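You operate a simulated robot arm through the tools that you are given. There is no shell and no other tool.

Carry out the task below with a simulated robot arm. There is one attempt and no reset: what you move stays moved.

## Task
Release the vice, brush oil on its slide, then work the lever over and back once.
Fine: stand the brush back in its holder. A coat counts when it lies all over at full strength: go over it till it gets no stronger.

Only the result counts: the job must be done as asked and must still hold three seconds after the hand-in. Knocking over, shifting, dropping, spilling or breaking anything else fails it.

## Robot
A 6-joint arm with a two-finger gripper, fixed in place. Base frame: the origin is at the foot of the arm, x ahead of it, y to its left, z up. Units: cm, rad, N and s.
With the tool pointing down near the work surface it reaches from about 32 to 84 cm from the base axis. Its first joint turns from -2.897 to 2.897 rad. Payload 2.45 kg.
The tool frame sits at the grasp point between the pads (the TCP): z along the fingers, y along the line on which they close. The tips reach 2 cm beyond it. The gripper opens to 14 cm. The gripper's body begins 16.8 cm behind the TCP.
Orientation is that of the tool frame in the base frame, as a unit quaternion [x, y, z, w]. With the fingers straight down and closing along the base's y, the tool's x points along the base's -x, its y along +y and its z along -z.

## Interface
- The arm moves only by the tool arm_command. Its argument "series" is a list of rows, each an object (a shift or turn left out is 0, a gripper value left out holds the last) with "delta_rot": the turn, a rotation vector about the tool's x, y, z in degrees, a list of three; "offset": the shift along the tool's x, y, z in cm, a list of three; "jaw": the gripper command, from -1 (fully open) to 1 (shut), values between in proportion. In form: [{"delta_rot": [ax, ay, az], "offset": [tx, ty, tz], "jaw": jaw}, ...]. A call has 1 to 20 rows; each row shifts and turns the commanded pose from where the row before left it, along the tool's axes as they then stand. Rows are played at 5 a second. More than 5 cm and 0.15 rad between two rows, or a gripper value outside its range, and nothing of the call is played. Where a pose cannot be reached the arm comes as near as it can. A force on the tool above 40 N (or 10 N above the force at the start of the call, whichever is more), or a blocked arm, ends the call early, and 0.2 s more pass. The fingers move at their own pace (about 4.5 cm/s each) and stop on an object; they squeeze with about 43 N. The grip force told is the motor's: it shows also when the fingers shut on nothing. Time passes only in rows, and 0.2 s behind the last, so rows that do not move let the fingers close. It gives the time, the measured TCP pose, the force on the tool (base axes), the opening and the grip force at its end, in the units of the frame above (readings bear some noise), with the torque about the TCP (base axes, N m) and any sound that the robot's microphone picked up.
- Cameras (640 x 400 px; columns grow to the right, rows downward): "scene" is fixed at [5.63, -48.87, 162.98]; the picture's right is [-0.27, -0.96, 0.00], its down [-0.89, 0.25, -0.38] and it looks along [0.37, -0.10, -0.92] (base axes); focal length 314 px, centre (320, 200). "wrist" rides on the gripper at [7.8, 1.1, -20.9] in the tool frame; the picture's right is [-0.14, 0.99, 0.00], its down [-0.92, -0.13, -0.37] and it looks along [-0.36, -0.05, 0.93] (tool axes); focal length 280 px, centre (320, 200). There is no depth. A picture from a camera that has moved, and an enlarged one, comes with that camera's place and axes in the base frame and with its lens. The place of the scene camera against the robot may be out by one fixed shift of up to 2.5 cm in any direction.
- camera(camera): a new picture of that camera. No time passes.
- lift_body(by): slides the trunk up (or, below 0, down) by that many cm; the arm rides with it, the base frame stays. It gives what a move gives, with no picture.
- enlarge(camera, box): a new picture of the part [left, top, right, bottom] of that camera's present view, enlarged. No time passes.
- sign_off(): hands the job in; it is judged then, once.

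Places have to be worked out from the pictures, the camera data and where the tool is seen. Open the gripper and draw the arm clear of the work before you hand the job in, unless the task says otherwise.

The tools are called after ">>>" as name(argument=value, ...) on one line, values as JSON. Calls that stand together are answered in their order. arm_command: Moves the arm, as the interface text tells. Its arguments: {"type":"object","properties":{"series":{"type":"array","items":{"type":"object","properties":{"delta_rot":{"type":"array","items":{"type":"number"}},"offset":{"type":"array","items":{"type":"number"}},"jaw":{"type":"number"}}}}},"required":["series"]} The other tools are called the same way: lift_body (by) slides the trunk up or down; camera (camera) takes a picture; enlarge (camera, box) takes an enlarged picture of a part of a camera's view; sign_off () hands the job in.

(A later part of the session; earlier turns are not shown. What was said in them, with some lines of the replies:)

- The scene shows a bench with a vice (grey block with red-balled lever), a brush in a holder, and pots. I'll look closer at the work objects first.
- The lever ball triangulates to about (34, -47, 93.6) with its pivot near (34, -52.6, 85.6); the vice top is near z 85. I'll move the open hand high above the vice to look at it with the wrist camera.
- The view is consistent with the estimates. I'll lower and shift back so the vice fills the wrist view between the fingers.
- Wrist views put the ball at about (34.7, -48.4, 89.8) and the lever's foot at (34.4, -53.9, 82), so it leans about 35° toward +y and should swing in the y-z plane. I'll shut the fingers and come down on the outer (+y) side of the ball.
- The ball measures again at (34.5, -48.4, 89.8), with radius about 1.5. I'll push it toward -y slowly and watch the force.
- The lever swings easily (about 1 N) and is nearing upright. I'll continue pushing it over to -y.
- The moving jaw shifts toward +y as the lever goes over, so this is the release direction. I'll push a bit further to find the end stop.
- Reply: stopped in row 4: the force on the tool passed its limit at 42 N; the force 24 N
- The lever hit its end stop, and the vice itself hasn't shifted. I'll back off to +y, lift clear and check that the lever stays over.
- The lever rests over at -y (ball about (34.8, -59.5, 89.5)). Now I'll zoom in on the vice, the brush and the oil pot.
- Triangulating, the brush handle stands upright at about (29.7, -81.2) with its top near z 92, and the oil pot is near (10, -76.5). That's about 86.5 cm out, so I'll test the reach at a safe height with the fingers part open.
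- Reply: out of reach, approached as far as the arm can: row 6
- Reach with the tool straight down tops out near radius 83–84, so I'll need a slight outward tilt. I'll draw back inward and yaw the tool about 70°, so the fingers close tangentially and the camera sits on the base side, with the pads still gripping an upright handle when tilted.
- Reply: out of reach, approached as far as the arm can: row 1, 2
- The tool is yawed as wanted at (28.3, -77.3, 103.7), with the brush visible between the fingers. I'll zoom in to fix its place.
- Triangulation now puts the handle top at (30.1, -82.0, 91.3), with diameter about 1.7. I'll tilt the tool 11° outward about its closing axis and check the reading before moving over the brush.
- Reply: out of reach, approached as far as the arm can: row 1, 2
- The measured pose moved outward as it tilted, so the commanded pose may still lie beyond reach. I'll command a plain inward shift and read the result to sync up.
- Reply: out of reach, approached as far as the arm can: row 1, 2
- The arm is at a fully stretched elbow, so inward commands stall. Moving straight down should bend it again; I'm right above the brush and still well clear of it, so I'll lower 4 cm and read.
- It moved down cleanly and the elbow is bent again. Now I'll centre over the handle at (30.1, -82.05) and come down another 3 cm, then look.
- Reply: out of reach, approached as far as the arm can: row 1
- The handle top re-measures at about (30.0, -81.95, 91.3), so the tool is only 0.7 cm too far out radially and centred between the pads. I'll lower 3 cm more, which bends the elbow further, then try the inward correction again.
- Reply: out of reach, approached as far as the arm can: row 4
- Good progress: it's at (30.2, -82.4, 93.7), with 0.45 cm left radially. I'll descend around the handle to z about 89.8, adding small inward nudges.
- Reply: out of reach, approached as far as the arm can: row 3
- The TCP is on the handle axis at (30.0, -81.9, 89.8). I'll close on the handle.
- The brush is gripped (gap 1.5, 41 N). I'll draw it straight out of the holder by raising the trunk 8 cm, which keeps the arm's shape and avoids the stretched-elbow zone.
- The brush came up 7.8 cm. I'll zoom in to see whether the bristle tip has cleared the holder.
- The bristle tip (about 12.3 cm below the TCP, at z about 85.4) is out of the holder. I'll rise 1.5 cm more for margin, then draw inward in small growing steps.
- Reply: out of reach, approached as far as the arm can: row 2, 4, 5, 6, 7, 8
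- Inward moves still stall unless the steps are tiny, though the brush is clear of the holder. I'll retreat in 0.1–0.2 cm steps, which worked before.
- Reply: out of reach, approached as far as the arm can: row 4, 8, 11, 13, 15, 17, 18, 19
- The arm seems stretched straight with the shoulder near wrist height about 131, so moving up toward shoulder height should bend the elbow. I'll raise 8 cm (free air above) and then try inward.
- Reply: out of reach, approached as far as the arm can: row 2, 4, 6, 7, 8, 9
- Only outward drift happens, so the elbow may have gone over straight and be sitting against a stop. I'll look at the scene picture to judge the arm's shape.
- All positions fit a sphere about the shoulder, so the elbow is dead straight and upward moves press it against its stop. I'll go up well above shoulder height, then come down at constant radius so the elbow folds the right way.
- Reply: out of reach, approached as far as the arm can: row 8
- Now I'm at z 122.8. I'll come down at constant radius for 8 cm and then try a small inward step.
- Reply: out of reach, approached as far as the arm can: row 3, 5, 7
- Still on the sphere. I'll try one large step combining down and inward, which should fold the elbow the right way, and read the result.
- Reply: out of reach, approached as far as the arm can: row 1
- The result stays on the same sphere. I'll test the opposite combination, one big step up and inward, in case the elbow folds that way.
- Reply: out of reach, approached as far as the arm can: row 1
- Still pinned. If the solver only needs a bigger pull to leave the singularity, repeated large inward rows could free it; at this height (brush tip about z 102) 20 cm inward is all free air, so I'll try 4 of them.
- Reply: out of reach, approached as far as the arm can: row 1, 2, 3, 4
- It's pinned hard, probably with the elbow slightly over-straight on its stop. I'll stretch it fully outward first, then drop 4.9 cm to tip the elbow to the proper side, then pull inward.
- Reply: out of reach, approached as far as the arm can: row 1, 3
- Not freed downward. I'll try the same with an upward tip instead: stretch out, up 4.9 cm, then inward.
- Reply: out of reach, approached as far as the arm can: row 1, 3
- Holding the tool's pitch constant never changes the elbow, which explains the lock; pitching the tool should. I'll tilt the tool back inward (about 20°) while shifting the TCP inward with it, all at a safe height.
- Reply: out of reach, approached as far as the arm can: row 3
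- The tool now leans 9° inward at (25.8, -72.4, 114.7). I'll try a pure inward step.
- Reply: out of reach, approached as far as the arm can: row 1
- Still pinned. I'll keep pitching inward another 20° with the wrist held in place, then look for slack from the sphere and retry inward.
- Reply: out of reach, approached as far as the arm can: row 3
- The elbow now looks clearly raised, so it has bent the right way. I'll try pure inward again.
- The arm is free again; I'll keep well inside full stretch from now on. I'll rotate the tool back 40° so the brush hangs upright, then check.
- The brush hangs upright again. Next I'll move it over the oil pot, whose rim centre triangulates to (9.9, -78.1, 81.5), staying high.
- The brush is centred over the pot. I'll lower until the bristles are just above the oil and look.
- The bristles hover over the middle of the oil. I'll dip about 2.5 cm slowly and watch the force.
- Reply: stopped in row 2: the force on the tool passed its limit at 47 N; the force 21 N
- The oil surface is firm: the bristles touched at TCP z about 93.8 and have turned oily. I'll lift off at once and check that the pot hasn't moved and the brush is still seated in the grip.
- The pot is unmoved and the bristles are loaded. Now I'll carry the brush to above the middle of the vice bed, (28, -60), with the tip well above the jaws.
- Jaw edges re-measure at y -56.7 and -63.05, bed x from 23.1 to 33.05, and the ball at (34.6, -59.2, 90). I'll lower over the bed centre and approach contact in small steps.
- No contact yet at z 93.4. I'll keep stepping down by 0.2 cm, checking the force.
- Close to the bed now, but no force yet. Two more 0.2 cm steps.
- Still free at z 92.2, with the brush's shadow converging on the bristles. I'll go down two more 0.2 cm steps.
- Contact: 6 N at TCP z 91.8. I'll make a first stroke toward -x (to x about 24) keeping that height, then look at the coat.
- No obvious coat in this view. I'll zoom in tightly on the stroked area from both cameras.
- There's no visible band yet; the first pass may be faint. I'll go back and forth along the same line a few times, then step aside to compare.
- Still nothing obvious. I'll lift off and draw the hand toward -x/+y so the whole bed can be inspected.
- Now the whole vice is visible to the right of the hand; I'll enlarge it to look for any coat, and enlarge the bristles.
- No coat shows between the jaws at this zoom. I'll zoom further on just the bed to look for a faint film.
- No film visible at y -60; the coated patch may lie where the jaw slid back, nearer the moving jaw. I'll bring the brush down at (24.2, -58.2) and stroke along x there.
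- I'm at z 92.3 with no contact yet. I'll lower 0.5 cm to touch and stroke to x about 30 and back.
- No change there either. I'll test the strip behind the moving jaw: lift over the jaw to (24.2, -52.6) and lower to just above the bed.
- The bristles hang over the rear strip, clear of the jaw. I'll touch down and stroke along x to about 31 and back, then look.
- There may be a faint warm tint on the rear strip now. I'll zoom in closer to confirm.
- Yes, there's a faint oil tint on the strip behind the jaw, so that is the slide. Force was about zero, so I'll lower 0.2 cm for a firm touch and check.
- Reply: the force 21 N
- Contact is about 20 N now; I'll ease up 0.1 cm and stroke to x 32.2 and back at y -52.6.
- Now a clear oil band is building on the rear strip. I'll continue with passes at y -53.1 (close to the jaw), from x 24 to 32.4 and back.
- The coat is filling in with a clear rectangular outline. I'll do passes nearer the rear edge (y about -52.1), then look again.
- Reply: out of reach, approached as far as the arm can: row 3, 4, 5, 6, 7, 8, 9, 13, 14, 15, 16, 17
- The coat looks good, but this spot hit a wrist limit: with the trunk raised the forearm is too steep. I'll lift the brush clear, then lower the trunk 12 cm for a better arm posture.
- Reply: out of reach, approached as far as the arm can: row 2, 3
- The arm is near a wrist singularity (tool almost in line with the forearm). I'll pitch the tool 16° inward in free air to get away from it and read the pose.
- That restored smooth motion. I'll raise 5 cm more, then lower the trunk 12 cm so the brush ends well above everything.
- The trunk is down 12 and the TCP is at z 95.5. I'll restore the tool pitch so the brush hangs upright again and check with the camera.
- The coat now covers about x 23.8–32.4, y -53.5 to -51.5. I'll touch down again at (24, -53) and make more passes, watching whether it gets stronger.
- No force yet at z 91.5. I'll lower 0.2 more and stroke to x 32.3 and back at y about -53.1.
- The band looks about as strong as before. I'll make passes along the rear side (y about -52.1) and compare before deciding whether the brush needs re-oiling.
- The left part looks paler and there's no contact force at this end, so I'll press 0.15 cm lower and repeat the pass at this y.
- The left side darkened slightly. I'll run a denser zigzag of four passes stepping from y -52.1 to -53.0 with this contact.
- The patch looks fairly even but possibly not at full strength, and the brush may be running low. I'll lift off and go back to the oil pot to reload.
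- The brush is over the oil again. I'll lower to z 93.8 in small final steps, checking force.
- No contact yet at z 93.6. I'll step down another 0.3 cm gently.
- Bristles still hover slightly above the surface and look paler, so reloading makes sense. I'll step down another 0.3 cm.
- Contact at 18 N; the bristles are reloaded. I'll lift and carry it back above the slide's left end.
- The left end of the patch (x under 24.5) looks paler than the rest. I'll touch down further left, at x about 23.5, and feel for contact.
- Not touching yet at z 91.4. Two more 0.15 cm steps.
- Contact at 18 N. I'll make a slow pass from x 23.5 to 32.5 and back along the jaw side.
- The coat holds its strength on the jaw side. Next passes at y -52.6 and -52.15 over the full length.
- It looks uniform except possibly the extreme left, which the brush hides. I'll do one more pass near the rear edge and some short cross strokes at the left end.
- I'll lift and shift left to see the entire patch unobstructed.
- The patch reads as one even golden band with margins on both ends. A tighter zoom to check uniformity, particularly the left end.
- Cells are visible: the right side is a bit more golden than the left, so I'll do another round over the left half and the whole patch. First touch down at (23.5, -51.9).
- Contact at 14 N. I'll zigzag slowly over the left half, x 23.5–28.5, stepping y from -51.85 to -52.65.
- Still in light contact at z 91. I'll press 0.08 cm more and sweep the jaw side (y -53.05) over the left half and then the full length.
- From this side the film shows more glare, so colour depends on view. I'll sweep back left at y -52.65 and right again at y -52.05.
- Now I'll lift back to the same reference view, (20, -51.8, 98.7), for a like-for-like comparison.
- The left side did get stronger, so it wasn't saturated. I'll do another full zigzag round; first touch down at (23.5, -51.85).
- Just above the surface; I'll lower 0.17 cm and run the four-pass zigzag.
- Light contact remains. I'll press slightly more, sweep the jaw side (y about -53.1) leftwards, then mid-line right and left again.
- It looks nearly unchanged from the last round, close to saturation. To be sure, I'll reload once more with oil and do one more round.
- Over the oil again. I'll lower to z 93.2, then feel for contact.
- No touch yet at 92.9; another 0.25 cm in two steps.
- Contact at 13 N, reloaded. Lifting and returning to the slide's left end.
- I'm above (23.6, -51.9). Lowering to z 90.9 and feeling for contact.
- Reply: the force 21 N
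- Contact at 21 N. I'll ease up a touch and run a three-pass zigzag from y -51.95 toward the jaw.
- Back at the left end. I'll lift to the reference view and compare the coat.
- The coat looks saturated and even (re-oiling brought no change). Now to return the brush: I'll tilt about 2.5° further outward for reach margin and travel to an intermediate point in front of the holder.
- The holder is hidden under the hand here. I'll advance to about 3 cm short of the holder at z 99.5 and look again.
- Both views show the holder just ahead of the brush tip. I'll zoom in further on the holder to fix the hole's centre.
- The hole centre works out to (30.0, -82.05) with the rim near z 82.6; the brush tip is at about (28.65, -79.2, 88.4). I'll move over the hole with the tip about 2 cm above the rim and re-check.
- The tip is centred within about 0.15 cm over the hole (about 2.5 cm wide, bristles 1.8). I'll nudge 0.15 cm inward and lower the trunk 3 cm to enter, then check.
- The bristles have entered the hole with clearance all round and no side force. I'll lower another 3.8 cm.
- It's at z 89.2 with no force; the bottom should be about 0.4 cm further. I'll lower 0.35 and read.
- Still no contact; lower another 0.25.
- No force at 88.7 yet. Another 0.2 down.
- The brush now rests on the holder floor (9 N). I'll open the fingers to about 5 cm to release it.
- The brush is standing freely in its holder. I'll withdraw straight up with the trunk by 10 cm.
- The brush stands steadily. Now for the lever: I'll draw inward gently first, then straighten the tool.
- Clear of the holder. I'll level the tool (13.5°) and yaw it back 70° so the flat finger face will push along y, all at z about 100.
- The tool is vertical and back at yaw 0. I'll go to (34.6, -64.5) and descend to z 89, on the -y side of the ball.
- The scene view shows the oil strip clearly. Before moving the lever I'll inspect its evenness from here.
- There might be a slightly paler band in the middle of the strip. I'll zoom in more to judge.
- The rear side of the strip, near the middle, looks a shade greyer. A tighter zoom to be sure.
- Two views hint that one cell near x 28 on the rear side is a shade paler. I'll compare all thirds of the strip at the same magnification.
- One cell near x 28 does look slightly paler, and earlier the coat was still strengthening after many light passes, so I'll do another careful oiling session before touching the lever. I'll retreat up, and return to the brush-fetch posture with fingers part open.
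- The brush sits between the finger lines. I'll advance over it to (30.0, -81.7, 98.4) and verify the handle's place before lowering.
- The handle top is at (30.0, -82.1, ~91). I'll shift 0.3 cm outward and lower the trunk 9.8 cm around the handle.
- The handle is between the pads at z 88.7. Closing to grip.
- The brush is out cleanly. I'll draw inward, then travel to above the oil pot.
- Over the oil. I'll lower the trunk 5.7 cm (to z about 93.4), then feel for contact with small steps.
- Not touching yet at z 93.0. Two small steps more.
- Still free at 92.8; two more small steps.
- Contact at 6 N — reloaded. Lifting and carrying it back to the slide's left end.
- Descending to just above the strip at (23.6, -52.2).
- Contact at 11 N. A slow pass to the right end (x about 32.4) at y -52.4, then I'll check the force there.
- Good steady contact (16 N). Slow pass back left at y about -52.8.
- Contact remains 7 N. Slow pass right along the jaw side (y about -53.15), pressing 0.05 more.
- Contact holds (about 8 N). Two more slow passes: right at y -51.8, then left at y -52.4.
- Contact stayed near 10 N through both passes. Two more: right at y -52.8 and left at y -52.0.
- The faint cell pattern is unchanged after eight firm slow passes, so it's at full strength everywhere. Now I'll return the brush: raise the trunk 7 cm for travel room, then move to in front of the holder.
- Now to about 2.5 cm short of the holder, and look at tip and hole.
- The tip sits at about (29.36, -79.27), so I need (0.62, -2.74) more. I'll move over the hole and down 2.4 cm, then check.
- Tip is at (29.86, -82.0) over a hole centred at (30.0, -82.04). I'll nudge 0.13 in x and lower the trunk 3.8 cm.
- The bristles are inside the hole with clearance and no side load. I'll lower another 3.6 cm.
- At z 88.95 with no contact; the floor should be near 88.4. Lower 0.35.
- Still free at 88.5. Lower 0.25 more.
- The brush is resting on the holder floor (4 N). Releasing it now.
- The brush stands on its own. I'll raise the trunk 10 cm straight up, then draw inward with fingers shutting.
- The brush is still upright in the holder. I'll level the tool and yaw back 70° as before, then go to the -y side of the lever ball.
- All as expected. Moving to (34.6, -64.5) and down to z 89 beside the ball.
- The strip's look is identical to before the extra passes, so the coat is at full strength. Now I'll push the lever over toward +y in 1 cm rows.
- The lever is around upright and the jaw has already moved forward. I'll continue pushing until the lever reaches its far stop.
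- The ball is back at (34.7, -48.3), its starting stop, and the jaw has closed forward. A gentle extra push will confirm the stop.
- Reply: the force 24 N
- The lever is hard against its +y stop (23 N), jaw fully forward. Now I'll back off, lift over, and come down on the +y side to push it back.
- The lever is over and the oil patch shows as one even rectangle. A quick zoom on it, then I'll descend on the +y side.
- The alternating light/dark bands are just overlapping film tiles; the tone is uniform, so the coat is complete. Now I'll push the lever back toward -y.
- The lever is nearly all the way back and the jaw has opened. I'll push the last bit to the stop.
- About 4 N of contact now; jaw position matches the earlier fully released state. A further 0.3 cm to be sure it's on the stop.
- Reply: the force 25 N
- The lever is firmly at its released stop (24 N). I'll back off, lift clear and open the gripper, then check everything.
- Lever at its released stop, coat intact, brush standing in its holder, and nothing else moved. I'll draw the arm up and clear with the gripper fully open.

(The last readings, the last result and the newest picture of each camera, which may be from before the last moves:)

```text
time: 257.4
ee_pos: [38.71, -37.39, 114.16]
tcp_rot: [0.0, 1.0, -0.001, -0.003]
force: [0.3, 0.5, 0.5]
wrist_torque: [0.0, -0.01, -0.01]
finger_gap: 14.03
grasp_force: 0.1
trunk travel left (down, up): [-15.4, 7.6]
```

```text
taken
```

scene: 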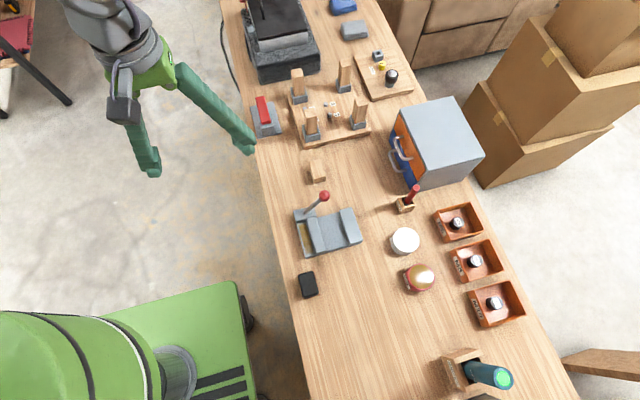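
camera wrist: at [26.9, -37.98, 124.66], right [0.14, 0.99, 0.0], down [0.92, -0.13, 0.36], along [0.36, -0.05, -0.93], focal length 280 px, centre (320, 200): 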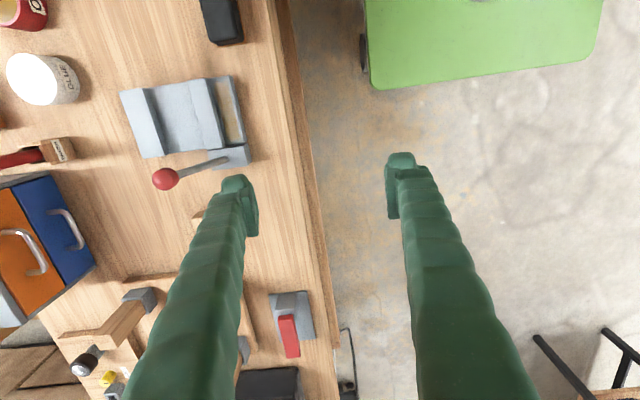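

The vice is released, its slide is oiled, and the lever has been worked over and back once. The brush stands in its holder, and the arm is clear with the gripper open, so I'm handing in.

>>> sign_off()

```text
The job is handed in.
```

I've handed the job in. The vice is released, its slide is oiled, and the lever has been worked over and back once.

- **Vice:** I pushed the lever to its stop on the release side, and the moving jaw drew back. The lever is resting at that stop again after the over-and-back.
- **Oil:** The coat covers the strip behind the moving jaw. I took that strip to be the slide, because it was the only surface that took oil; strokes on the bed between the jaws left no coat. The last eight slow passes, with a fresh load of oil, made no visible difference, so I judged it at full strength. I could only judge that by eye from the pictures.
- **Brush:** It is standing in its holder. I took it out a second time for those last passes and put it back afterwards.
- **Everything else:** In the last picture, nothing else on the bench looked moved. The gripper is open and the arm is clear of the work.

The first dip pressed on the oil with 47 N, because the surface turned out to be firm. I saw no movement of the pot.
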